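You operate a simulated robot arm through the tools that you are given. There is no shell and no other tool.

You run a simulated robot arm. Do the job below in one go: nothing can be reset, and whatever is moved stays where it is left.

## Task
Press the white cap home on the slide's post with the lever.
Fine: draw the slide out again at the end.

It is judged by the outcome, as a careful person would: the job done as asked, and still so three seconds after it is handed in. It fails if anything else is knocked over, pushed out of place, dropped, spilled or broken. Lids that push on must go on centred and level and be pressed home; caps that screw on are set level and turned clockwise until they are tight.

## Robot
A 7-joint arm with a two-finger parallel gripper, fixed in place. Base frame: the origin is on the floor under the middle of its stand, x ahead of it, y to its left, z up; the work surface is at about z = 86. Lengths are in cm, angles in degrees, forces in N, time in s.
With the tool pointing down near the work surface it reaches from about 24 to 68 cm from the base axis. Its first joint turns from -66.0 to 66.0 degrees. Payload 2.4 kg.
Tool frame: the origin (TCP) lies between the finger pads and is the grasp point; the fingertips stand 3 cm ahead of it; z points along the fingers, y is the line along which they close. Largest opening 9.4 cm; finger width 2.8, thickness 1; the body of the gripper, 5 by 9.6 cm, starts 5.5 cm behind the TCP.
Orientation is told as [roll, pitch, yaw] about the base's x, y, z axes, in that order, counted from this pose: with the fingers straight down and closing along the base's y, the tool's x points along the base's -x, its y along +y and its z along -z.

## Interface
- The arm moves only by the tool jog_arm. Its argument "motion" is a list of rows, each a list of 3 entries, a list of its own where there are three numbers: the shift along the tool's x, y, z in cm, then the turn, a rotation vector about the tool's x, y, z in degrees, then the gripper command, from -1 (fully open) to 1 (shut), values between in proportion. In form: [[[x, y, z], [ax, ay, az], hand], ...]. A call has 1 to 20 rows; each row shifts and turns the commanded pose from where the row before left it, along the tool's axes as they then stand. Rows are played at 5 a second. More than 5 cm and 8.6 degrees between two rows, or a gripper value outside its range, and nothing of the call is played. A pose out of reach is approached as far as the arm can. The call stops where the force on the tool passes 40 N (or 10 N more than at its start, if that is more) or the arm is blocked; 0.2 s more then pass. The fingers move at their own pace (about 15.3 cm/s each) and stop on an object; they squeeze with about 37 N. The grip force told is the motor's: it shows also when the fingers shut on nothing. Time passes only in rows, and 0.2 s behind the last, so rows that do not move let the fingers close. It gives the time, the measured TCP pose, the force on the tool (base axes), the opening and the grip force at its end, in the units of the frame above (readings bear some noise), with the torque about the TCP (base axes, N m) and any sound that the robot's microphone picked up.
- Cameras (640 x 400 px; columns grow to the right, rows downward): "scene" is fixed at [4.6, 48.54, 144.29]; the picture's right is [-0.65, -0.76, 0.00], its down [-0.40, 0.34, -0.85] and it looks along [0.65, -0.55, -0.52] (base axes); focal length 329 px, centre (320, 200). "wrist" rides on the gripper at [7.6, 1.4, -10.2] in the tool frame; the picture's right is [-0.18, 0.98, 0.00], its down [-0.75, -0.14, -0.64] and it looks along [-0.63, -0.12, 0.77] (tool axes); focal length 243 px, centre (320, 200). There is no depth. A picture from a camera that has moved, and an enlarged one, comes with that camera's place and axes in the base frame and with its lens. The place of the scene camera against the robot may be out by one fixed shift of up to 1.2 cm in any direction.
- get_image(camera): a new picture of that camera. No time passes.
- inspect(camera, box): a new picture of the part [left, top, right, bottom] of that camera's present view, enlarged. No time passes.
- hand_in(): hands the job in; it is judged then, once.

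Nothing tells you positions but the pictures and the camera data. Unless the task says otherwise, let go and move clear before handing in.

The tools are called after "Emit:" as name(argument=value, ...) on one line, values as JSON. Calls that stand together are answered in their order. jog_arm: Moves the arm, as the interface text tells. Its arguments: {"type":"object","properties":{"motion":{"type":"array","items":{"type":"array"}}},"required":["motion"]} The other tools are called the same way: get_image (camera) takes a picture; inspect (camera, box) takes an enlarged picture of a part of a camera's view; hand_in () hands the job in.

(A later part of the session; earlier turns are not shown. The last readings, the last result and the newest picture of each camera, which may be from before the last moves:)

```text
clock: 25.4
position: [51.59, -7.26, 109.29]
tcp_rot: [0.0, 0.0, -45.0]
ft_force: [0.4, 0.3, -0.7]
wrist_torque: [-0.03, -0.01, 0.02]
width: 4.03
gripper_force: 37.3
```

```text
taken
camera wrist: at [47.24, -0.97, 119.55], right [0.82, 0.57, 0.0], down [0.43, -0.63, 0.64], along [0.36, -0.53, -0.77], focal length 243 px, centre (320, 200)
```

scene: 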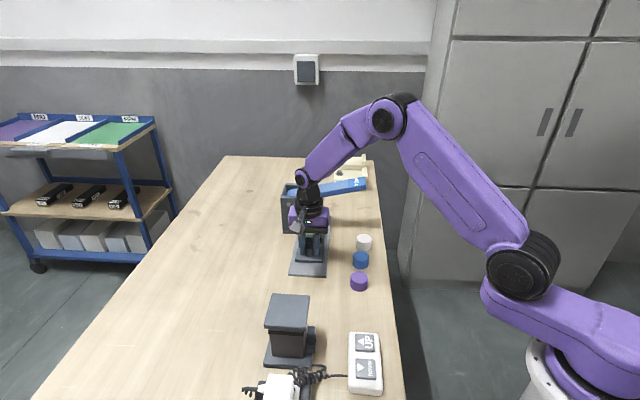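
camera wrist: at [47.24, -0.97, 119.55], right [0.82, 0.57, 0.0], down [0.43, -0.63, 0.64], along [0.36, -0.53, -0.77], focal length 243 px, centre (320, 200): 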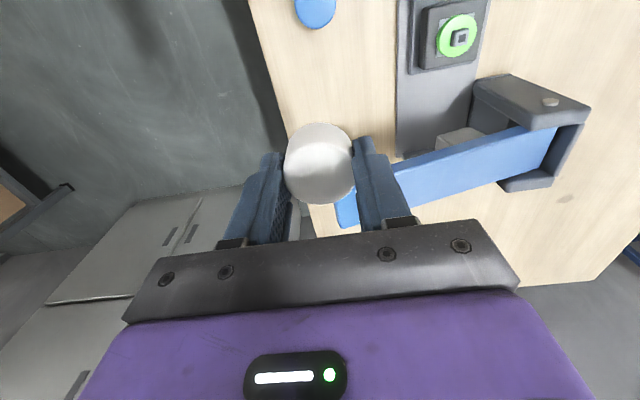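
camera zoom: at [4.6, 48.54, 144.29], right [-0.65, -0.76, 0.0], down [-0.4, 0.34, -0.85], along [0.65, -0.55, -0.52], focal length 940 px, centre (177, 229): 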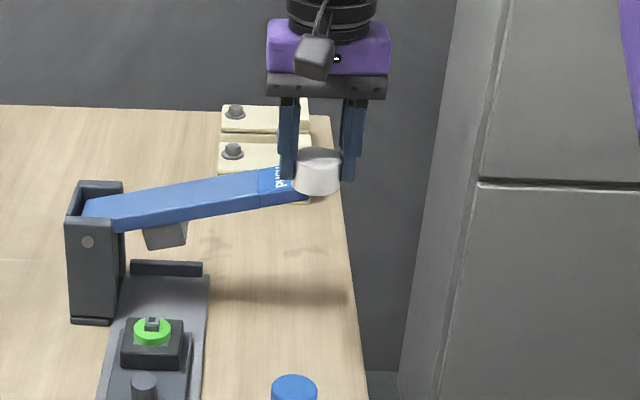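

Emit:
inspect(camera="wrist", box=[420, 0, 500, 80])

Emit:
jog_arm(motion=[[[0, 0, 0], [0, 0, 0], 1]])

```text
5.00 times, centred on (460, 40) of wrist
camera zoom: at [47.24, -0.97, 119.55], right [0.82, 0.57, 0.0], down [0.43, -0.63, 0.64], along [0.36, -0.53, -0.77], focal length 1213 px, centre (-380, 1000)
```

zoom: 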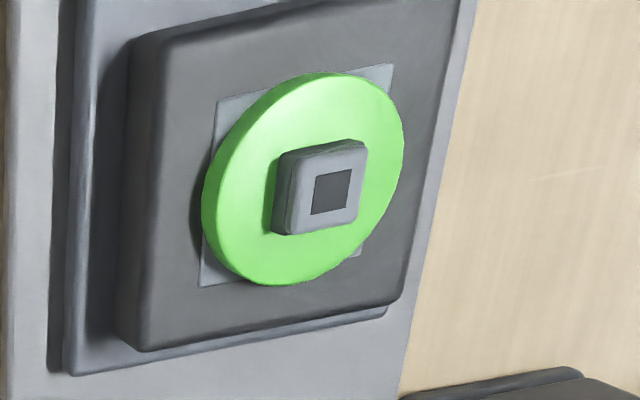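

```text
clock: 25.8
position: [51.67, -7.3, 109.3]
tcp_rot: [0.0, 0.1, -45.1]
ft_force: [0.5, -0.2, -0.5]
wrist_torque: [0.0, 0.0, -0.01]
width: 4.01
gripper_force: 36.8
```

The cap is held level, and measurements of the post agree at (60.2, 4.2). Before placing it I'll look at the cap's underside, so I'm moving back and up into free space and tilting it toward the scene camera.

Emit:
jog_arm(motion=[[[2.8, -0.24, -2.2], [0, 0, 0], 1], [[2.8, -0.24, -2.2], [0, 0, 0], 1], [[2.8, -0.24, -2.2], [0, 0, 0], 1], [[2.8, -0.24, -2.2], [0, 0, 0], 1], [[0, 0, 0], [0, 8, 0], 1], [[0, 0, 0], [0, 8, 0], 1], [[0, 0, 0], [0, 0, 0], 1]])

Emit:
get_image(camera="scene")

```text
clock: 27.4
position: [42.97, -0.36, 118.44]
tcp_rot: [-0.1, 16.1, -45.0]
ft_force: [-0.2, 0.4, -0.6]
wrist_torque: [0.01, -0.01, 0.03]
width: 4.0
gripper_force: 37.6
```

```text
taken
```

scene: 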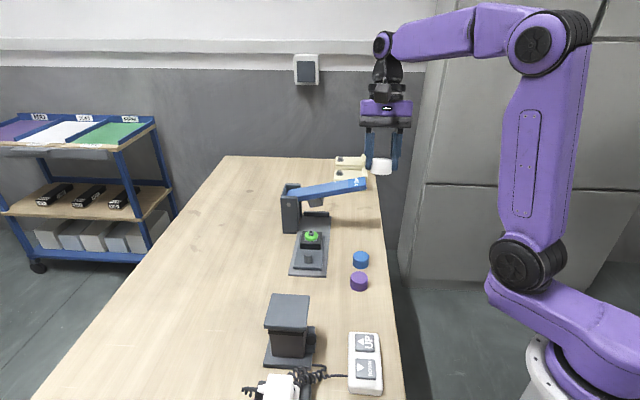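

Emit:
jog_arm(motion=[[[0, 0, 0], [0, 8, 0], 1], [[0, 0, 0], [0, 8, 0], 1], [[0, 0, 0], [0, 8, 0], 1], [[0, 0, 0], [0, 8, 0], 1], [[0, 0, 0], [0, 0, 0], 1]])

Emit:
get_image(camera="scene")

```text
clock: 28.6
position: [43.01, -0.5, 118.36]
tcp_rot: [-0.1, 48.0, -44.9]
ft_force: [0.4, 0.4, -0.5]
wrist_torque: [-0.01, -0.01, 0.03]
width: 3.99
gripper_force: 37.1
```

```text
taken
```

scene: 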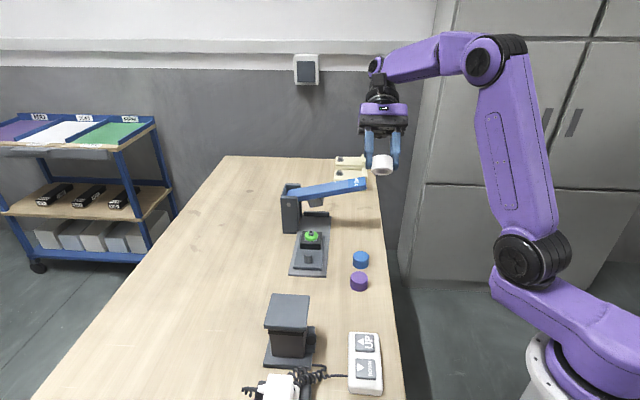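

Emit:
jog_arm(motion=[[[0, 0, 0], [0, 8, 0], 1], [[0, 0, 0], [0, 8, 0], 1], [[0, 0, 0], [0, 0, 0], 1]])

Emit:
inspect(camera="scene", box=[360, 140, 405, 185])

```text
clock: 29.4
position: [37.21, 0.11, 118.2]
tcp_rot: [0.1, 64.1, -45.0]
ft_force: [-0.5, 0.1, 0.3]
wrist_torque: [0.0, 0.02, 0.01]
width: 4.02
gripper_force: 36.9
out of reach, approached as far as the arm can: row 1, 2
```

```text
8.89 times, centred on (382, 162) of scene
camera zoom: at [4.6, 48.54, 144.29], right [-0.65, -0.76, 0.0], down [-0.4, 0.34, -0.85], along [0.65, -0.55, -0.52], focal length 2924 px, centre (-236, 533)
```

zoom: 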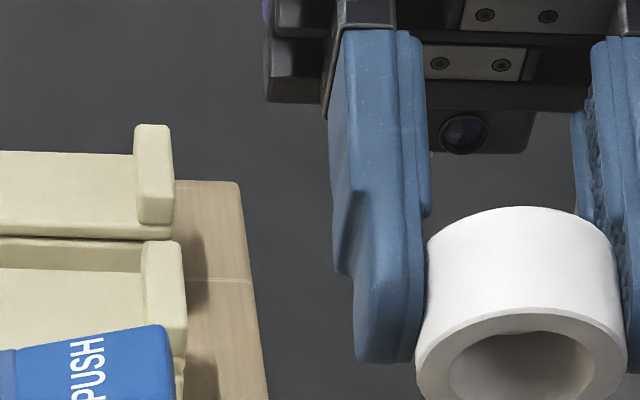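

Emit:
inspect(camera="scene", box=[380, 160, 415, 195])

```text
11.43 times, centred on (398, 178) of scene
camera zoom: at [4.6, 48.54, 144.29], right [-0.65, -0.76, 0.0], down [-0.4, 0.34, -0.85], along [0.65, -0.55, -0.52], focal length 3760 px, centre (-566, 457)
```

zoom: 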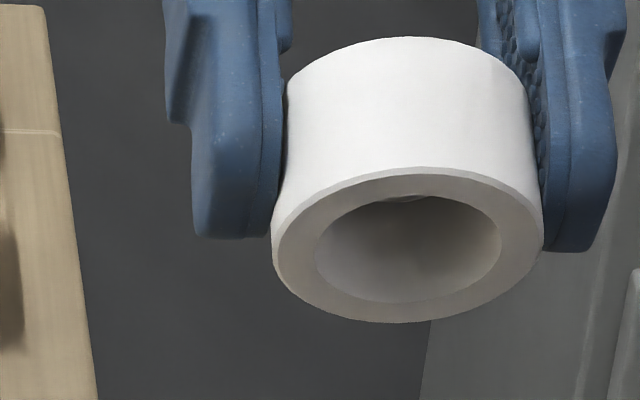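

Emit:
inspect(camera="scene", box=[396, 173, 412, 189])

```text
16.00 times, centred on (404, 181) of scene
camera zoom: at [4.6, 48.54, 144.29], right [-0.65, -0.76, 0.0], down [-0.4, 0.34, -0.85], along [0.65, -0.55, -0.52], focal length 5263 px, centre (-1024, 504)
```

zoom: 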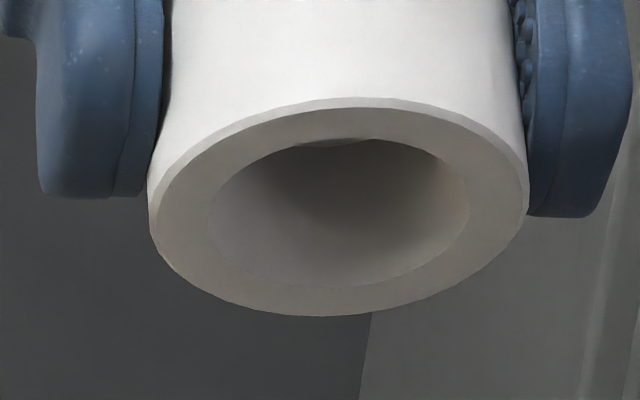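

The bore is round, but I can't yet see whether there is a socket inside. I'll raise the cap toward camera height to look deeper into it.

Emit:
jog_arm(motion=[[[2.7, 0, -1.32], [0, 0, 0], 1], [[2.7, 0, -1.32], [0, 0, 0], 1], [[2.7, 0, -1.32], [0, 0, 0], 1], [[2.7, 0, -1.32], [0, 0, 0], 1], [[0, 0, 0], [0, 0, 0], 1]])

Emit:
get_image(camera="scene")

```text
clock: 30.6
position: [37.17, 0.1, 119.3]
tcp_rot: [0.1, 64.0, -44.9]
ft_force: [0.5, -1.5, -0.4]
wrist_torque: [0.0, 0.03, -0.02]
width: 4.03
gripper_force: 36.5
out of reach, approached as far as the arm can: row 1, 2, 3, 4
```

```text
taken
```

scene: 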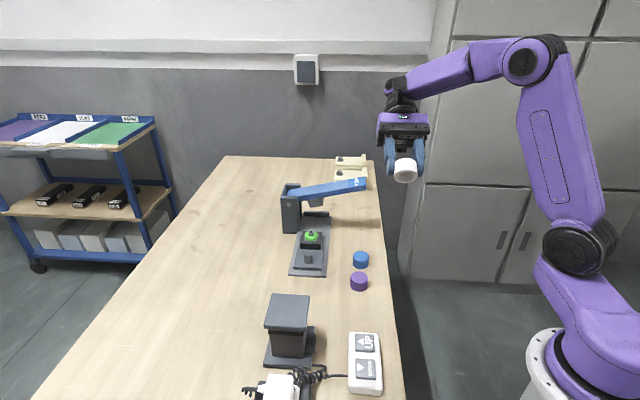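

Emit:
inspect(camera="scene", box=[394, 162, 416, 186])

```text
16.00 times, centred on (405, 174) of scene
camera zoom: at [4.6, 48.54, 144.29], right [-0.65, -0.76, 0.0], down [-0.4, 0.34, -0.85], along [0.65, -0.55, -0.52], focal length 5263 px, centre (-1040, 616)
```

zoom: 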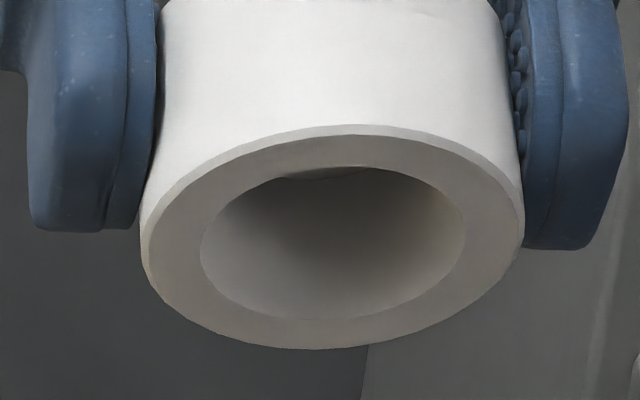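

The bore is a plain round hole, about 2.8 cm across and 1.9 cm deep, so the cap's yaw doesn't matter and only centring does. I'll turn the tool level again.

Emit:
jog_arm(motion=[[[0, 0, 0], [0, -8, 0], 1], [[0, 0, 0], [0, -8, 0], 1], [[0, 0, 0], [0, -8, 0], 1], [[0, 0, 0], [0, -8, 0], 1], [[0, 0, 0], [0, 0, 0], 1]])

```text
clock: 31.8
position: [37.18, 0.02, 118.93]
tcp_rot: [-0.1, 32.0, -45.0]
ft_force: [0.3, -0.9, -0.7]
wrist_torque: [-0.03, -0.02, 0.04]
width: 3.99
gripper_force: 36.7
```

Emit:
jog_arm(motion=[[[0, 0, 0], [0, -8, 0], 1], [[0, 0, 0], [0, -8, 0], 1], [[0, 0, 0], [0, -8, 0], 1], [[0, 0, 0], [0, -8, 0], 1], [[0, 0, 0], [0, 0, 0], 1]])

Emit:
get_image(camera="scene")

```text
clock: 33.0
position: [37.11, 0.1, 119.0]
tcp_rot: [0.0, 0.0, -44.9]
ft_force: [0.6, -0.3, 0.1]
wrist_torque: [0.01, 0.02, -0.02]
width: 4.0
gripper_force: 37.1
```

```text
taken
```

scene: 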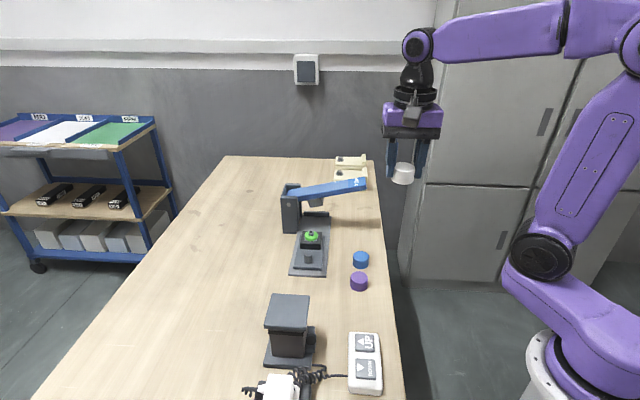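

Emit:
jog_arm(motion=[[[-2.72, 3.85, 0], [0, 0, 0], 1], [[-2.72, 3.85, 0], [0, 0, 0], 1], [[-2.72, 3.85, 0], [0, 0, 0], 1], [[-2.72, 3.85, 0], [0, 0, 0], 1], [[-2.72, 3.85, 0], [0, 0, 0], 1], [[0, 0, 4], [0, 0, 0], 1], [[0, 0, 4], [0, 0, 0], 1], [[0, 0, 4], [0, 0, 0], 1], [[0, 0, 4], [0, 0, 0], 1], [[0, 0, 0], [0, 0, 0], 1]])

Emit:
get_image(camera="wrist")

Emit:
inspect(camera="scene", box=[260, 150, 380, 280])

```text
clock: 35.2
position: [60.28, 4.01, 103.09]
tcp_rot: [0.0, 0.0, -45.0]
ft_force: [-0.3, 0.0, -0.9]
wrist_torque: [0.03, 0.03, 0.03]
width: 4.0
gripper_force: 37.2
```

```text
taken
camera wrist: at [55.85, 10.42, 113.34], right [0.82, 0.57, 0.0], down [0.43, -0.63, 0.64], along [0.36, -0.53, -0.77], focal length 243 px, centre (320, 200)
```

wrist: 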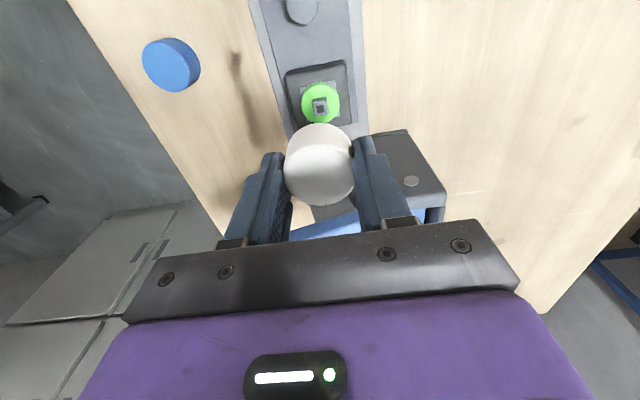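

```text
3.08 times, centred on (320, 215) of scene
camera zoom: at [4.6, 48.54, 144.29], right [-0.65, -0.76, 0.0], down [-0.4, 0.34, -0.85], along [0.65, -0.55, -0.52], focal length 1012 px, centre (320, 154)
```

zoom: 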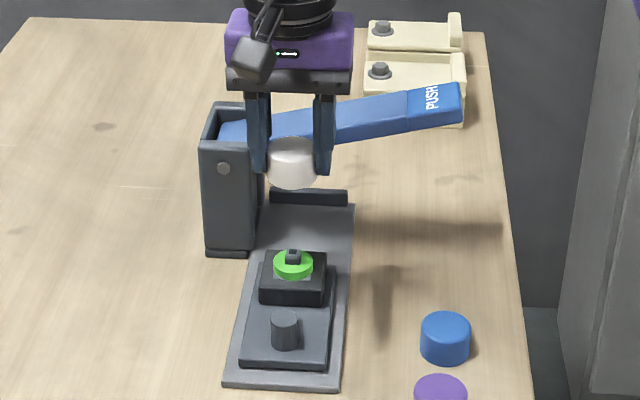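

Emit:
inspect(camera="wrist", box=[270, 70, 370, 210])

```text
2.86 times, centred on (320, 140) of wrist
camera zoom: at [55.85, 10.42, 113.34], right [0.82, 0.57, 0.0], down [0.43, -0.63, 0.64], along [0.36, -0.53, -0.77], focal length 693 px, centre (320, 371)
```

zoom: 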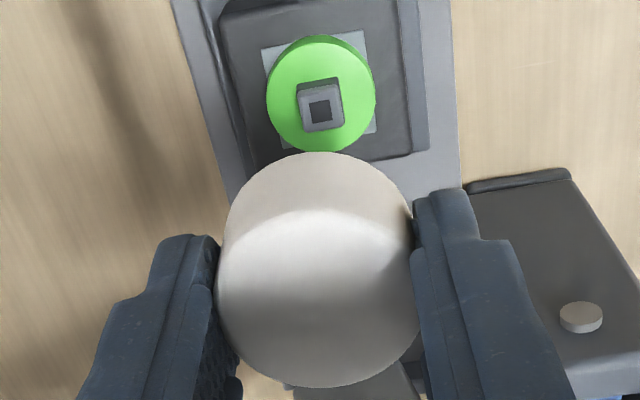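

The cap hangs above the post and the two are aligned to about 0.1 cm. I'll lower it to just above the post and recheck.

Emit:
jog_arm(motion=[[[-0.08, 0.05, 2.5], [0, 0, 0], 1], [[0, 0, 2.5], [0, 0, 0], 1], [[0, 0, 2.0], [0, 0, 0], 1], [[0, 0, 0], [0, 0, 0], 1]])

Emit:
inspect(camera="wrist", box=[250, 70, 390, 210])

Emit:
inspect(camera="scene", box=[285, 205, 340, 260])

```text
clock: 36.2
position: [60.53, 4.11, 95.71]
tcp_rot: [0.0, 0.0, -45.0]
ft_force: [-0.3, -1.0, -0.9]
wrist_torque: [0.0, 0.01, 0.01]
width: 4.01
gripper_force: 36.8
```

```text
2.86 times, centred on (320, 140) of wrist
camera zoom: at [56.09, 10.49, 106.12], right [0.82, 0.57, 0.0], down [0.43, -0.63, 0.64], along [0.36, -0.53, -0.77], focal length 693 px, centre (320, 371)
```

zoom: 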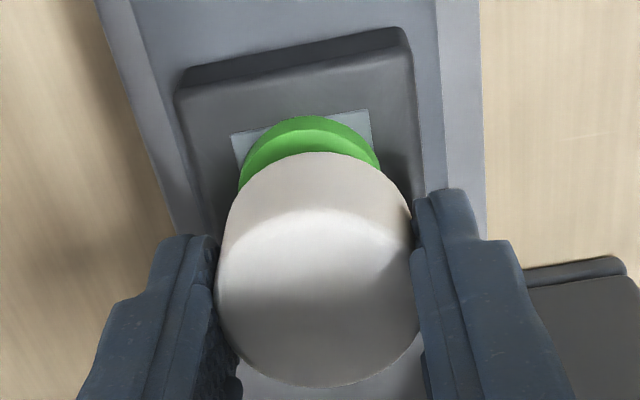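

```text
7.27 times, centred on (312, 232) of scene
camera zoom: at [4.6, 48.54, 144.29], right [-0.65, -0.76, 0.0], down [-0.4, 0.34, -0.85], along [0.65, -0.55, -0.52], focal length 2392 px, centre (374, -36)
```

zoom: 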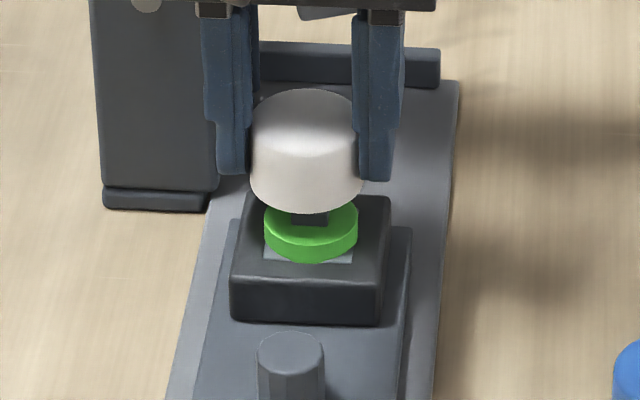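

The cap sits about 0.15 cm too far to the left and slightly too far inward relative to the green disc. I'll correct both and look again.

Emit:
jog_arm(motion=[[[0.15, -0.14, 0], [0, 0, 0], 1], [[0, 0, 0.3], [0, 0, 0], 1], [[0, 0, 0], [0, 0, 0], 1]])

Emit:
inspect(camera="wrist", box=[270, 80, 370, 180])

Emit:
inspect(camera="scene", box=[295, 210, 331, 246])

```text
clock: 37.0
position: [60.31, 3.95, 95.64]
tcp_rot: [0.0, 0.0, -45.1]
ft_force: [0.9, -0.7, -0.7]
wrist_torque: [-0.01, -0.01, -0.04]
width: 4.0
gripper_force: 36.9
```

```text
4.00 times, centred on (320, 130) of wrist
camera zoom: at [55.9, 10.34, 105.94], right [0.82, 0.57, 0.0], down [0.43, -0.63, 0.64], along [0.36, -0.53, -0.77], focal length 970 px, centre (320, 480)
```

zoom: 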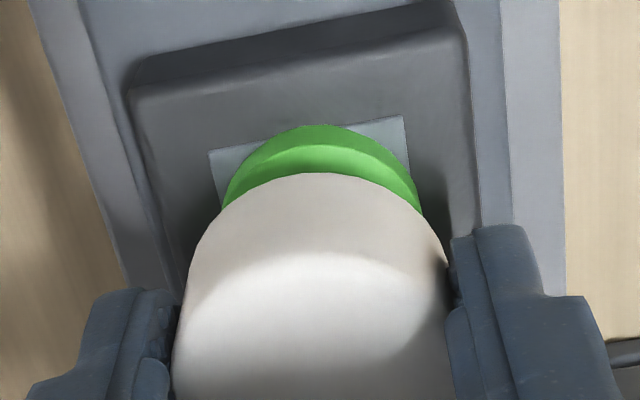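

```text
11.11 times, centred on (313, 228) of scene
camera zoom: at [4.6, 48.54, 144.29], right [-0.65, -0.76, 0.0], down [-0.4, 0.34, -0.85], along [0.65, -0.55, -0.52], focal length 3655 px, centre (398, -111)
```

zoom: 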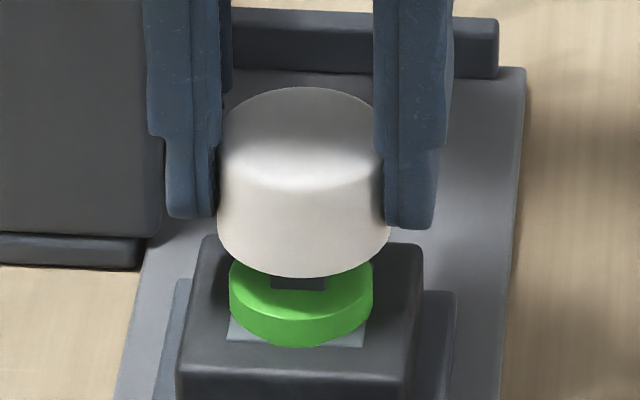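

Emit:
jog_arm(motion=[[[0.1, 0.05, 0.4], [0, 0, 0], 1], [[0, 0, 0.3], [0, 0, 0], 1], [[0, 0, 0], [0, 0, 0], 1]])

Emit:
inspect(camera="wrist", box=[270, 80, 370, 180])

Emit:
inspect(camera="scene", box=[295, 215, 331, 251])

```text
clock: 37.8
position: [60.21, 3.93, 94.84]
tcp_rot: [0.1, 0.0, -44.9]
ft_force: [0.3, 0.4, -0.7]
wrist_torque: [0.03, 0.0, 0.0]
width: 4.0
gripper_force: 37.3
```

```text
4.00 times, centred on (320, 130) of wrist
camera zoom: at [55.79, 10.4, 105.29], right [0.82, 0.57, 0.0], down [0.43, -0.63, 0.64], along [0.36, -0.53, -0.77], focal length 970 px, centre (320, 480)
```

zoom: 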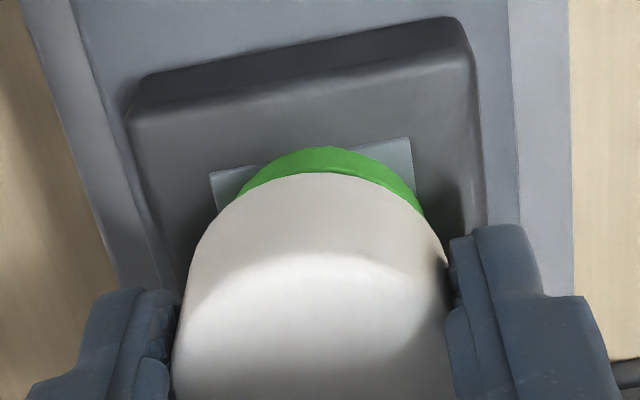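

```text
11.11 times, centred on (313, 233) of scene
camera zoom: at [4.6, 48.54, 144.29], right [-0.65, -0.76, 0.0], down [-0.4, 0.34, -0.85], along [0.65, -0.55, -0.52], focal length 3655 px, centre (398, -167)
```

zoom: 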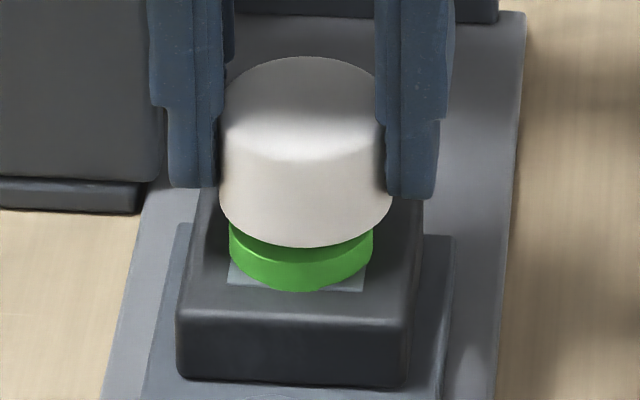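

The cap is now about 0.6 cm above the green disc, off by roughly 0.1 cm each way. I'll make a last small correction and lower until I feel contact.

Emit:
jog_arm(motion=[[[0.1, 0.1, 0], [0, 0, 0], 1], [[0, 0, 0.2], [0, 0, 0], 1], [[0, 0, 0.15], [0, 0, 0], 1], [[0, 0, 0], [0, 0, 0], 1]])

Emit:
inspect(camera="scene", box=[295, 215, 331, 251])

Emit:
inspect(camera="wrist", box=[270, 80, 370, 180])

```text
clock: 38.8
position: [60.26, 4.18, 94.68]
tcp_rot: [0.1, 0.0, -45.0]
ft_force: [-0.2, -0.6, -0.6]
wrist_torque: [-0.02, -0.02, 0.01]
width: 3.99
gripper_force: 37.0
```

```text
11.11 times, centred on (313, 233) of scene
camera zoom: at [4.6, 48.54, 144.29], right [-0.65, -0.76, 0.0], down [-0.4, 0.34, -0.85], along [0.65, -0.55, -0.52], focal length 3655 px, centre (398, -167)
```

zoom: 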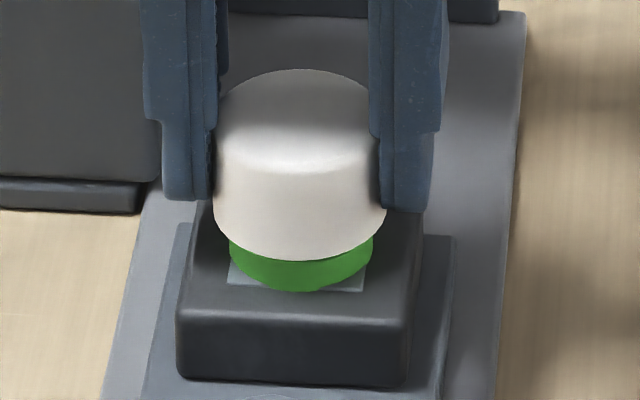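

```text
4.00 times, centred on (320, 130) of wrist
camera zoom: at [55.8, 10.58, 105.0], right [0.82, 0.57, 0.0], down [0.43, -0.63, 0.64], along [0.36, -0.53, -0.77], focal length 970 px, centre (320, 480)
```

zoom: 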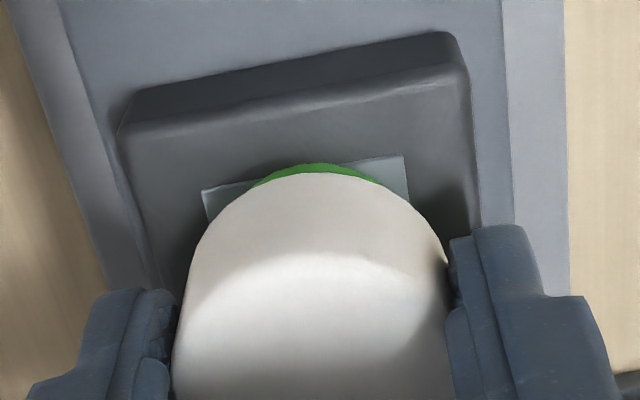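

The cap is centred over the disc in both views. I'll lower in small steps to contact.

Emit:
jog_arm(motion=[[[0, -0.02, 0.15], [0, 0, 0], 1], [[0, 0, 0.1], [0, 0, 0], 1], [[0, 0, 0], [0, 0, 0], 1]])

Emit:
inspect(camera="scene", box=[295, 215, 331, 251])

```text
clock: 39.6
position: [60.13, 4.24, 94.36]
tcp_rot: [0.0, -0.1, -45.0]
ft_force: [-0.7, -0.4, 1.7]
wrist_torque: [0.03, -0.02, -0.01]
width: 3.99
gripper_force: 37.3
```

```text
11.11 times, centred on (313, 233) of scene
camera zoom: at [4.6, 48.54, 144.29], right [-0.65, -0.76, 0.0], down [-0.4, 0.34, -0.85], along [0.65, -0.55, -0.52], focal length 3655 px, centre (398, -167)
```

zoom: 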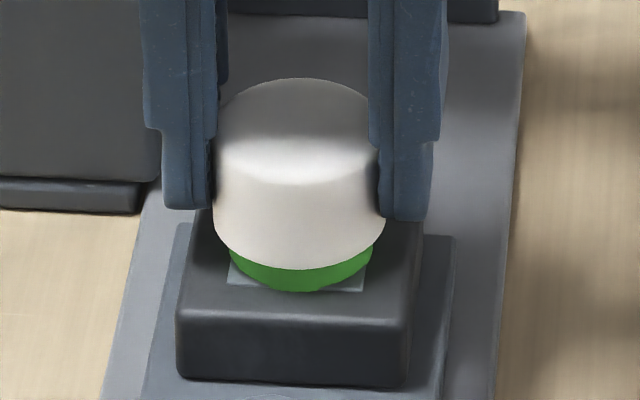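

Emit:
jog_arm(motion=[[[-0.05, 0, 0.1], [0, 0, 0], 1], [[0, 0, 0.05], [0, 0, 0], 1], [[0, 0, 0], [0, 0, 0], 1]])

Emit:
inspect(camera="scene", box=[295, 215, 331, 251])

Emit:
inspect(camera="wrist", box=[270, 80, 370, 180])

```text
clock: 40.4
position: [60.22, 4.23, 94.4]
tcp_rot: [0.0, -0.1, -45.0]
ft_force: [-5.5, -1.6, 20.0]
wrist_torque: [-0.03, 0.23, -0.01]
width: 4.0
gripper_force: 36.6
```

```text
11.11 times, centred on (313, 233) of scene
camera zoom: at [4.55, 48.53, 144.29], right [-0.65, -0.76, 0.0], down [-0.4, 0.34, -0.85], along [0.65, -0.55, -0.52], focal length 3655 px, centre (398, -167)
```

zoom: 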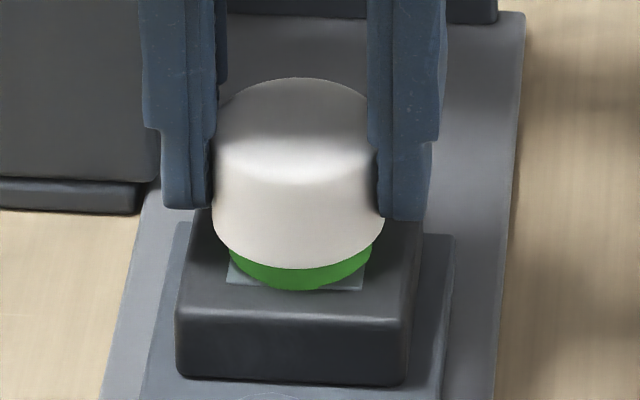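

```text
4.00 times, centred on (320, 130) of wrist
camera zoom: at [55.82, 10.56, 104.7], right [0.82, 0.57, 0.0], down [0.43, -0.63, 0.64], along [0.36, -0.53, -0.77], focal length 970 px, centre (320, 480)
```

zoom: 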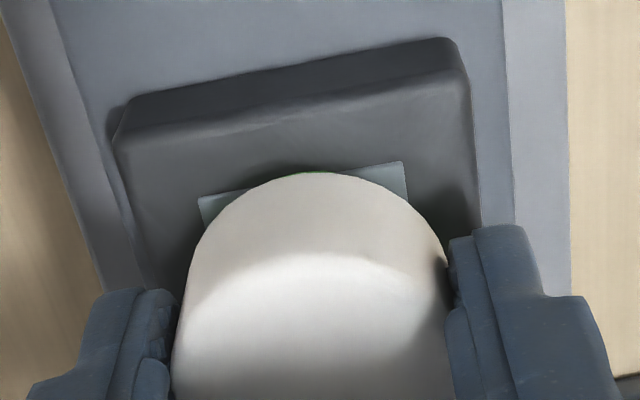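

The cap has touched down at about 20 N, centred on the disc. I'll ease off the pressure slightly, then open the fingers.

Emit:
jog_arm(motion=[[[0, 0, -0.08], [0, 0, 0], 1], [[0, 0, 0], [0, 0, 0], 1]])

```text
clock: 41.0
position: [60.22, 4.24, 94.3]
tcp_rot: [0.1, 0.1, -44.9]
ft_force: [-4.3, -2.9, 14.0]
wrist_torque: [-0.04, -0.01, -0.04]
width: 4.01
gripper_force: 36.9
```

Emit:
jog_arm(motion=[[[0, 0, -0.08], [0, 0, 0], 1], [[0, 0, 0], [0, 0, 0], 0.1], [[0, 0, 0], [0, 0, 0], 0.0], [[0, 0, 0], [0, 0, 0], -0.2], [[0, 0, 0], [0, 0, 0], -0.4], [[0, 0, 0], [0, 0, 0], -0.4]])

Emit:
inspect(camera="scene", box=[285, 205, 340, 260])

Emit:
get_image(camera="wrist")

```text
clock: 42.4
position: [60.26, 4.18, 94.49]
tcp_rot: [0.0, 0.0, -45.0]
ft_force: [-0.1, 0.2, 0.7]
wrist_torque: [-0.01, 0.03, -0.01]
width: 6.56
gripper_force: 0.0
```

```text
7.27 times, centred on (312, 232) of scene
camera zoom: at [4.6, 48.54, 144.29], right [-0.65, -0.76, 0.0], down [-0.4, 0.34, -0.85], along [0.65, -0.55, -0.52], focal length 2392 px, centre (374, -36)
```

zoom: 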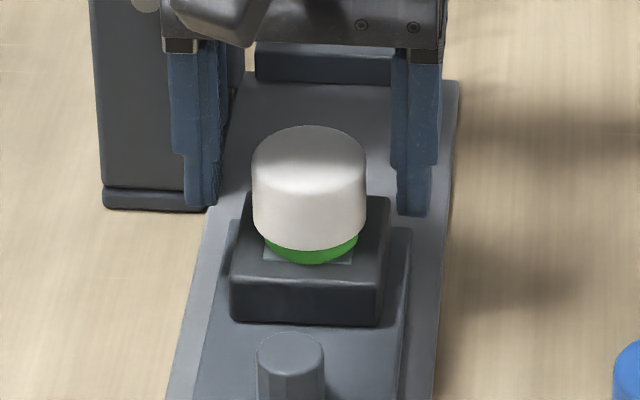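

```text
taken
camera wrist: at [55.91, 10.54, 104.7], right [0.82, 0.57, 0.0], down [0.43, -0.63, 0.64], along [0.36, -0.53, -0.77], focal length 243 px, centre (320, 200)
```

wrist: 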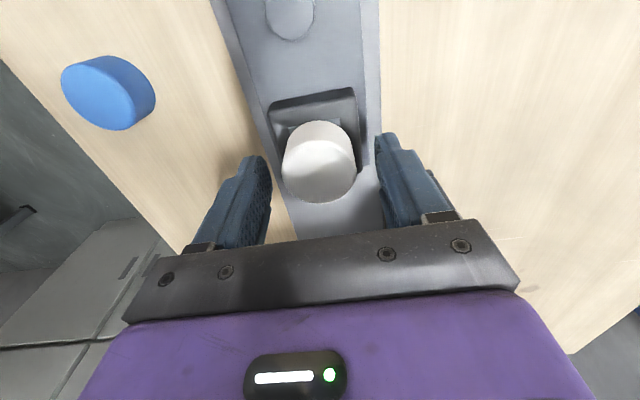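

The cap stayed on the post, level and centred. I'll rise clear and take a closer look.

Emit:
jog_arm(motion=[[[0, 0, -1], [0, 0, 0], -0.6], [[0, 0, -3], [0, 0, 0], -0.6], [[0, 0, -4], [0, 0, 0], -0.6], [[0, 0, -4], [0, 0, 0], -0.4], [[0, 0, 0], [0, 0, 0], -0.4]])

Emit:
inspect(camera="scene", box=[285, 205, 340, 260])

Emit:
inspect(camera="wrist", box=[260, 60, 380, 180])

```text
clock: 43.6
position: [60.05, 4.28, 106.22]
tcp_rot: [-0.1, 0.0, -44.9]
ft_force: [-0.5, 0.0, 0.0]
wrist_torque: [-0.02, 0.0, 0.03]
width: 6.6
gripper_force: 0.2
```

```text
7.27 times, centred on (312, 232) of scene
camera zoom: at [4.6, 48.54, 144.29], right [-0.65, -0.76, 0.0], down [-0.4, 0.34, -0.85], along [0.65, -0.55, -0.52], focal length 2392 px, centre (374, -36)
```

zoom: 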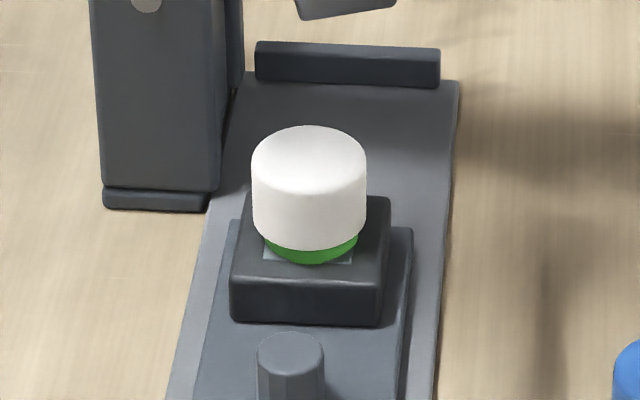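

```text
3.33 times, centred on (320, 120) of wrist
camera zoom: at [55.78, 10.63, 116.62], right [0.82, 0.57, 0.0], down [0.43, -0.63, 0.64], along [0.36, -0.53, -0.77], focal length 809 px, centre (320, 467)
```

zoom: 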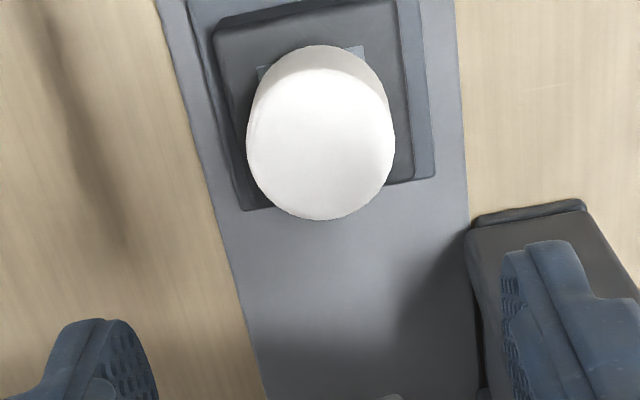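

The cap sits level on the post, with its top near z 93.4, and the press foot is at about z 94 to 95, so it should just pass under. I'll move outward, close the fingers and push the knob inward from the front.

Emit:
jog_arm(motion=[[[3.7, 0, 0], [0, 0, 0], 0.5], [[3.7, 0, 0], [0, 0, 0], 1], [[3.5, 0.05, 0], [0, 0, 0], 1], [[0, 0, 3], [0, 0, 0], 1], [[0, 0, 0], [0, 0, 0], 1]])

Emit:
get_image(camera="wrist")

Emit:
inspect(camera="scene", box=[260, 160, 370, 290])

```text
clock: 44.8
position: [52.65, 12.06, 103.1]
tcp_rot: [0.0, 0.0, -45.0]
ft_force: [0.0, -0.6, -0.2]
wrist_torque: [-0.03, -0.02, -0.04]
width: 0.02
gripper_force: 33.1
```

```text
taken
camera wrist: at [48.3, 18.38, 113.47], right [0.82, 0.57, 0.0], down [0.43, -0.63, 0.64], along [0.36, -0.53, -0.77], focal length 243 px, centre (320, 200)
```

wrist: 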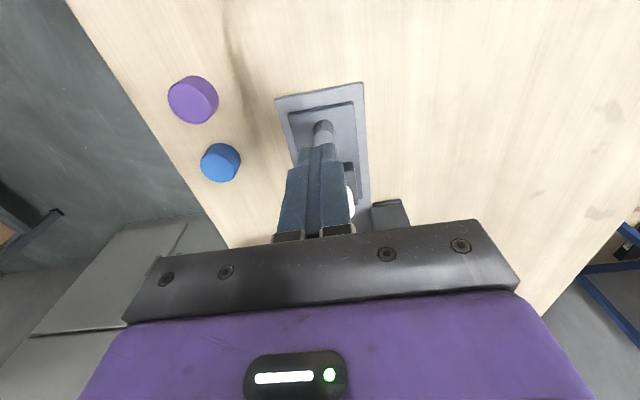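

```text
3.08 times, centred on (315, 225) of scene
camera zoom: at [4.6, 48.54, 144.29], right [-0.65, -0.76, 0.0], down [-0.4, 0.34, -0.85], along [0.65, -0.55, -0.52], focal length 1012 px, centre (335, 123)
```

zoom: 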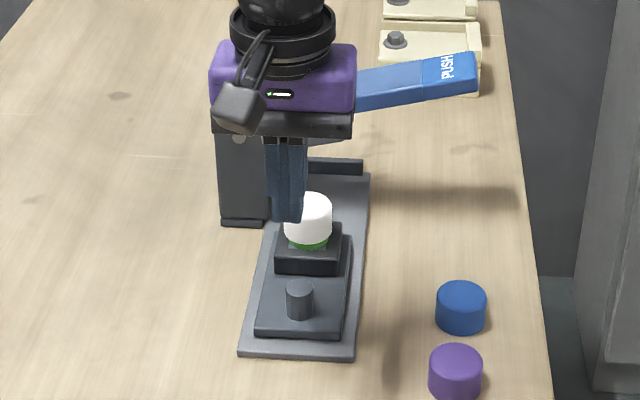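

Emit:
jog_arm(motion=[[[0.6, -0.1, 4], [0, 0, 0], 1], [[0, 0, 4], [0, 0, 0], 1], [[0, 0, 2], [0, 0, 0], 1], [[0, 0, 1.9], [0, 0, 0], 1], [[0, 0, 0], [0, 0, 0], 1]])

Emit:
get_image(camera="wrist")

Emit:
inspect(camera="scene", box=[270, 190, 360, 290])

```text
clock: 46.0
position: [52.37, 12.44, 91.4]
tcp_rot: [0.0, 0.0, -45.1]
ft_force: [0.3, -0.5, -0.9]
wrist_torque: [-0.01, 0.02, 0.06]
width: 0.0
gripper_force: 33.0
```

```text
taken
camera wrist: at [48.0, 18.7, 101.69], right [0.82, 0.57, 0.0], down [0.43, -0.63, 0.64], along [0.36, -0.53, -0.77], focal length 243 px, centre (320, 200)
```

wrist: 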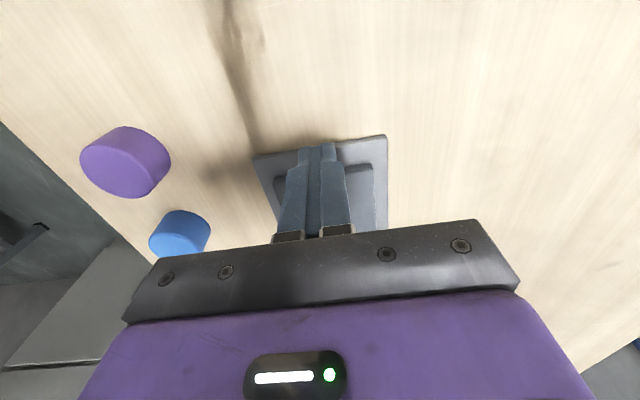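

```text
4.00 times, centred on (315, 240) of scene
camera zoom: at [4.6, 48.54, 144.29], right [-0.65, -0.76, 0.0], down [-0.4, 0.34, -0.85], along [0.65, -0.55, -0.52], focal length 1316 px, centre (340, 40)
```

zoom: 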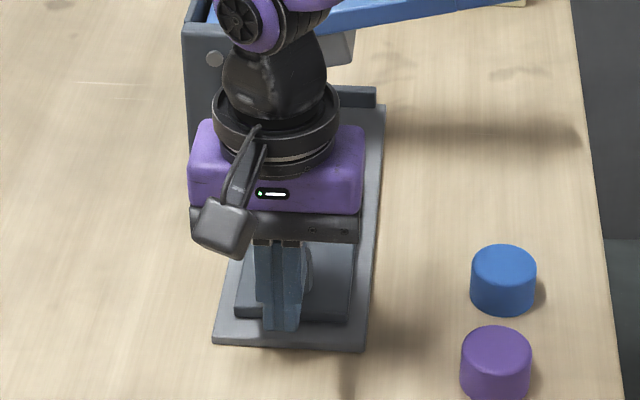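

Emit:
jog_arm(motion=[[[-0.3, -0.15, 0], [0, 0, 0], 1], [[-0.3, 0, 0], [0, 0, 0], 1], [[-0.3, 0, 0], [0, 0, 0], 1], [[-0.3, 0, 0], [0, 0, 0], 1], [[0, 0, 0], [0, 0, 0], 1]])

Emit:
inspect(camera="scene", box=[270, 190, 360, 290])

```text
clock: 47.2
position: [52.82, 11.43, 91.39]
tcp_rot: [0.0, -0.1, -45.0]
ft_force: [0.0, 0.4, 0.9]
wrist_torque: [-0.03, 0.01, -0.02]
width: 0.0
gripper_force: 32.9
```

```text
4.00 times, centred on (315, 240) of scene
camera zoom: at [4.6, 48.54, 144.29], right [-0.65, -0.76, 0.0], down [-0.4, 0.34, -0.85], along [0.65, -0.55, -0.52], focal length 1316 px, centre (340, 40)
```

zoom: 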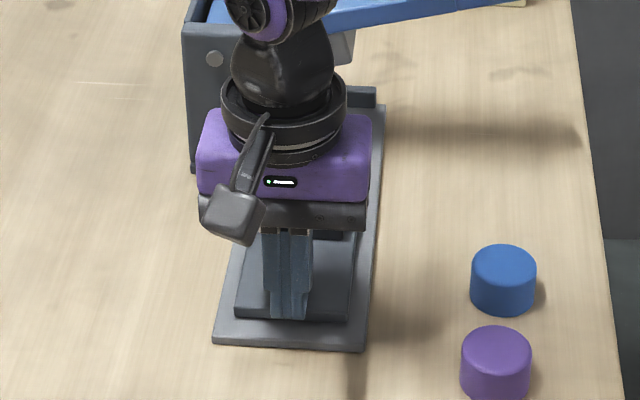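

Emit:
jog_arm(motion=[[[-0.3, 0.05, 0], [0, 0, 0], 1], [[-0.4, 0, 0], [0, 0, 0], 1], [[-0.4, 0, 0], [0, 0, 0], 1], [[-0.4, 0, 0], [0, 0, 0], 1], [[-0.4, 0, 0], [0, 0, 0], 1], [[0, 0, 0], [0, 0, 0], 1]])

Emit:
inspect(camera="scene", box=[270, 180, 370, 290])

```text
clock: 48.6
position: [54.29, 9.98, 91.55]
tcp_rot: [0.1, 0.1, -45.0]
ft_force: [0.3, 0.7, 0.7]
wrist_torque: [0.0, 0.03, -0.01]
width: 0.0
gripper_force: 32.8
```

```text
3.64 times, centred on (320, 235) of scene
camera zoom: at [4.6, 48.54, 144.29], right [-0.65, -0.76, 0.0], down [-0.4, 0.34, -0.85], along [0.65, -0.55, -0.52], focal length 1196 px, centre (320, 73)
```

zoom: 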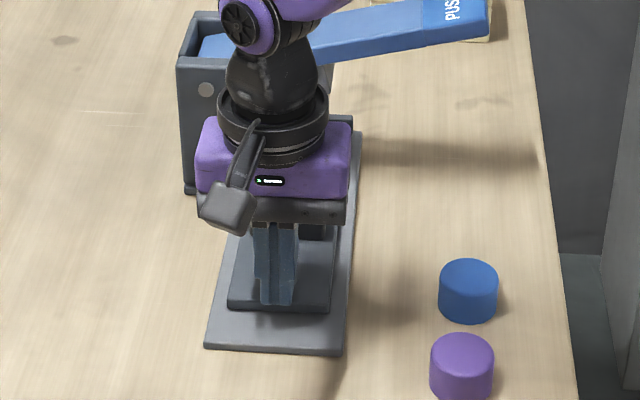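

The slide is moving in freely. I'll continue at the same gentle pace.

Emit:
jog_arm(motion=[[[-0.4, 0, 0], [0, 0, 0], 1], [[-0.4, 0, 0], [0, 0, 0], 1], [[-0.4, 0, 0], [0, 0, 0], 1], [[-0.4, 0, 0], [0, 0, 0], 1], [[-0.4, 0, 0], [0, 0, 0], 1], [[-0.4, 0, 0], [0, 0, 0], 1], [[-0.4, 0, 0], [0, 0, 0], 1], [[-0.4, 0, 0], [0, 0, 0], 1], [[0, 0, 0], [0, 0, 0], 1]])

Emit:
inspect(camera="scene", box=[270, 170, 370, 290])

Emit:
get_image(camera="wrist")

```text
clock: 50.6
position: [56.44, 7.83, 91.44]
tcp_rot: [0.0, 0.0, -45.0]
ft_force: [0.3, 0.8, 0.1]
wrist_torque: [0.01, 0.04, 0.0]
width: 0.01
gripper_force: 33.0
```

```text
3.33 times, centred on (320, 230) of scene
camera zoom: at [4.6, 48.54, 144.29], right [-0.65, -0.76, 0.0], down [-0.4, 0.34, -0.85], along [0.65, -0.55, -0.52], focal length 1096 px, centre (320, 100)
```

zoom: 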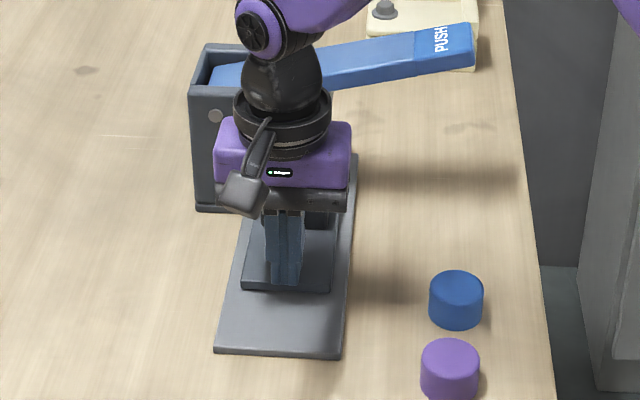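

```text
taken
camera wrist: at [52.09, 14.09, 101.83], right [0.82, 0.57, 0.0], down [0.43, -0.63, 0.64], along [0.36, -0.53, -0.77], focal length 243 px, centre (320, 200)
```

wrist: 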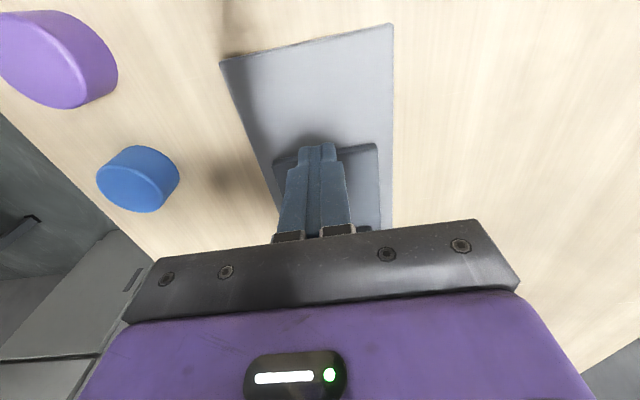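

Before the cap goes under the foot I'll lift off and check it's still level on the post.

Emit:
jog_arm(motion=[[[0.5, 0, 0], [0, 0, 0], 1], [[0, 0, -4], [0, 0, 0], 1], [[0, 0, -4.5], [0, 0, 0], 1], [[0, 0, -4.5], [0, 0, 0], 1], [[0, 0, 0], [0, 0, 0], 1]])

Emit:
get_image(camera="wrist")

Emit:
inspect(camera="scene", box=[270, 150, 370, 280])

```text
clock: 51.8
position: [55.84, 8.14, 104.67]
tcp_rot: [0.0, 0.0, -45.0]
ft_force: [-0.1, -0.6, -0.2]
wrist_torque: [0.0, 0.02, -0.01]
width: 0.0
gripper_force: 33.2
```

```text
taken
camera wrist: at [51.42, 14.42, 114.98], right [0.82, 0.57, 0.0], down [0.43, -0.63, 0.64], along [0.36, -0.53, -0.77], focal length 243 px, centre (320, 200)
```

wrist: 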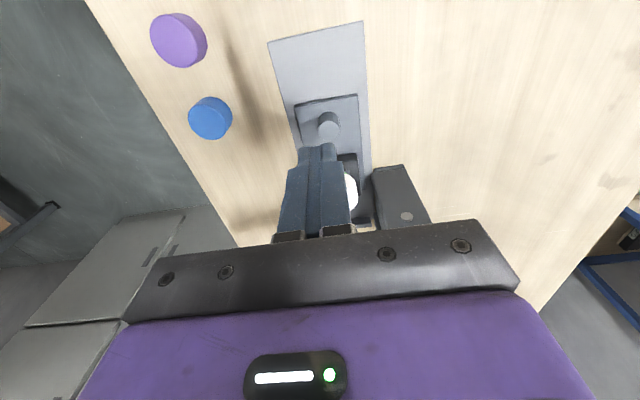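

```text
3.08 times, centred on (320, 215) of scene
camera zoom: at [4.6, 48.54, 144.29], right [-0.65, -0.76, 0.0], down [-0.4, 0.34, -0.85], along [0.65, -0.55, -0.52], focal length 1012 px, centre (320, 154)
```

zoom: 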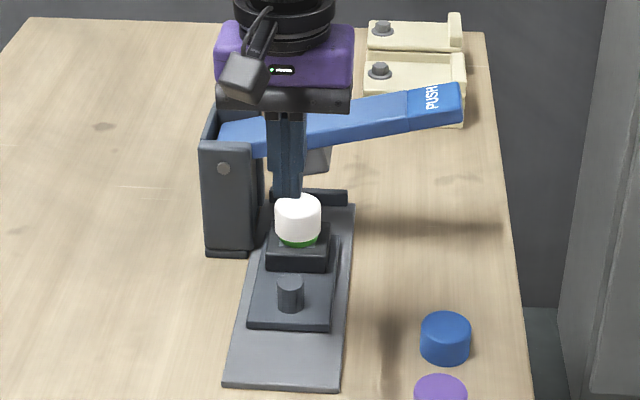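

The cap is still seated and level. I'll go back down and continue pushing.

Emit:
jog_arm(motion=[[[0.2, 0.2, 4.5], [0, 0, 0], 1], [[0, 0, 4.5], [0, 0, 0], 1], [[0, 0, 3], [0, 0, 0], 1], [[0, 0, 1.2], [0, 0, 0], 1], [[0, 0, 0], [0, 0, 0], 1]])

Emit:
get_image(camera="wrist")

```text
clock: 53.0
position: [56.2, 8.11, 91.23]
tcp_rot: [0.0, -0.1, -45.0]
ft_force: [0.3, -0.6, -0.3]
wrist_torque: [0.02, 0.01, 0.01]
width: 0.0
gripper_force: 33.1
```

```text
taken
camera wrist: at [51.85, 14.49, 101.62], right [0.82, 0.57, 0.0], down [0.43, -0.63, 0.64], along [0.36, -0.53, -0.77], focal length 243 px, centre (320, 200)
```

wrist: 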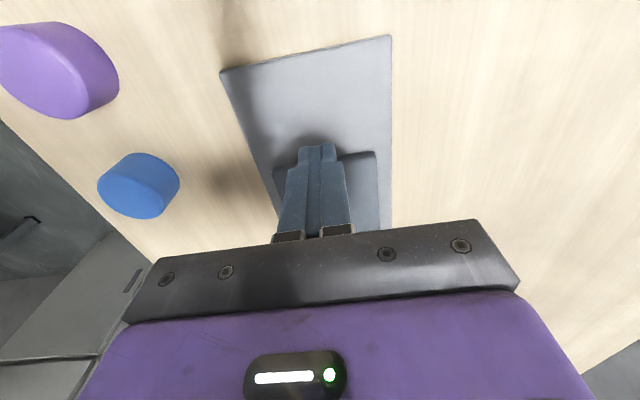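

Emit:
jog_arm(motion=[[[-0.3, 0, 0], [0, 0, 0], 1], [[-0.3, 0, 0], [0, 0, 0], 1], [[-0.4, 0, 0], [0, 0, 0], 1], [[-0.4, 0, 0], [0, 0, 0], 1], [[-0.4, 0, 0], [0, 0, 0], 1], [[-0.4, 0, 0], [0, 0, 0], 1], [[-0.4, 0, 0], [0, 0, 0], 1], [[-0.4, 0, 0], [0, 0, 0], 1], [[-0.4, 0, 0], [0, 0, 0], 1], [[-0.4, 0, 0], [0, 0, 0], 1], [[0, 0, 0], [0, 0, 0], 1]])

Emit:
inspect(camera="scene", box=[270, 150, 370, 280])

```text
clock: 55.4
position: [58.72, 5.67, 91.2]
tcp_rot: [0.0, 0.0, -45.1]
ft_force: [-0.5, 1.2, -0.3]
wrist_torque: [0.05, 0.02, 0.02]
width: 0.0
gripper_force: 32.8
```

```text
3.08 times, centred on (320, 215) of scene
camera zoom: at [4.6, 48.54, 144.29], right [-0.65, -0.76, 0.0], down [-0.4, 0.34, -0.85], along [0.65, -0.55, -0.52], focal length 1012 px, centre (320, 154)
```

zoom: 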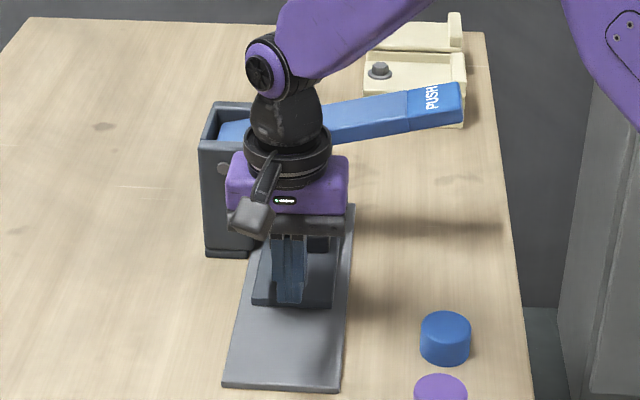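

Emit:
jog_arm(motion=[[[-0.25, 0, 0], [0, 0, 0], 1], [[-0.25, 0, 0], [0, 0, 0], 1], [[-0.25, 0, 0], [0, 0, 0], 1], [[-0.25, 0, 0], [0, 0, 0], 1], [[-0.25, 0, 0], [0, 0, 0], 1], [[-0.25, 0, 0], [0, 0, 0], 1], [[0, 0, 0], [0, 0, 0], 1]])

Emit:
jog_arm(motion=[[[-0.2, 0, 0], [0, 0, 0], 1], [[-0.2, 0, 0], [0, 0, 0], 1], [[-0.2, 0, 0], [0, 0, 0], 1], [[0, 0, 0], [0, 0, 0], 1]])

Emit:
inspect(camera="scene", box=[270, 150, 370, 280])

```text
clock: 57.0
position: [60.01, 4.6, 91.16]
tcp_rot: [0.0, 0.0, -44.9]
ft_force: [-0.4, 0.2, -0.5]
wrist_torque: [0.03, -0.01, -0.01]
width: 0.0
gripper_force: 33.2
```

```text
clock: 58.0
position: [60.34, 4.16, 91.35]
tcp_rot: [0.1, 0.0, -45.0]
ft_force: [-0.4, 0.1, 0.0]
wrist_torque: [-0.03, 0.0, -0.01]
width: 0.0
gripper_force: 33.0
```

```text
3.08 times, centred on (320, 215) of scene
camera zoom: at [4.6, 48.54, 144.29], right [-0.65, -0.76, 0.0], down [-0.4, 0.34, -0.85], along [0.65, -0.55, -0.52], focal length 1012 px, centre (320, 154)
```

zoom: 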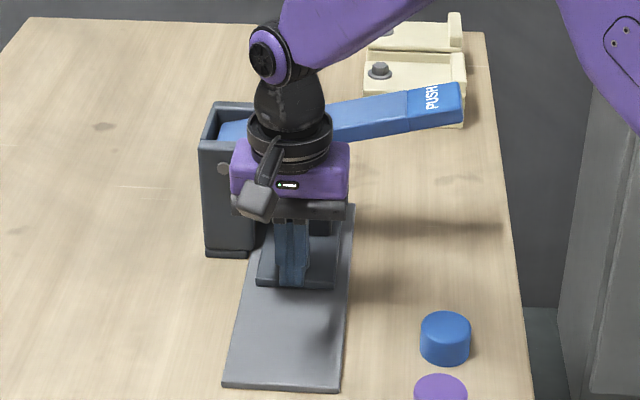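

Emit:
jog_arm(motion=[[[-0.2, 0, 0], [0, 0, 0], 1], [[-0.2, 0, 0], [0, 0, 0], 1], [[-0.2, 0, 0], [0, 0, 0], 1], [[0, 0, 0], [0, 0, 0], 1]])

Emit:
jog_arm(motion=[[[-0.15, 0, 0], [0, 0, 0], 1], [[-0.15, 0, 0], [0, 0, 0], 1], [[0, 0, 0], [0, 0, 0], 1]])

```text
clock: 59.0
position: [60.57, 3.69, 91.33]
tcp_rot: [0.1, 0.1, -45.0]
ft_force: [-1.1, 1.3, 1.0]
wrist_torque: [0.01, 0.07, 0.0]
width: 0.0
gripper_force: 32.5
```

```text
clock: 59.8
position: [60.64, 3.7, 91.39]
tcp_rot: [-0.2, 0.3, -44.8]
ft_force: [-17.3, 10.4, 0.1]
wrist_torque: [0.05, 0.13, -0.11]
width: 0.0
gripper_force: 32.9
```

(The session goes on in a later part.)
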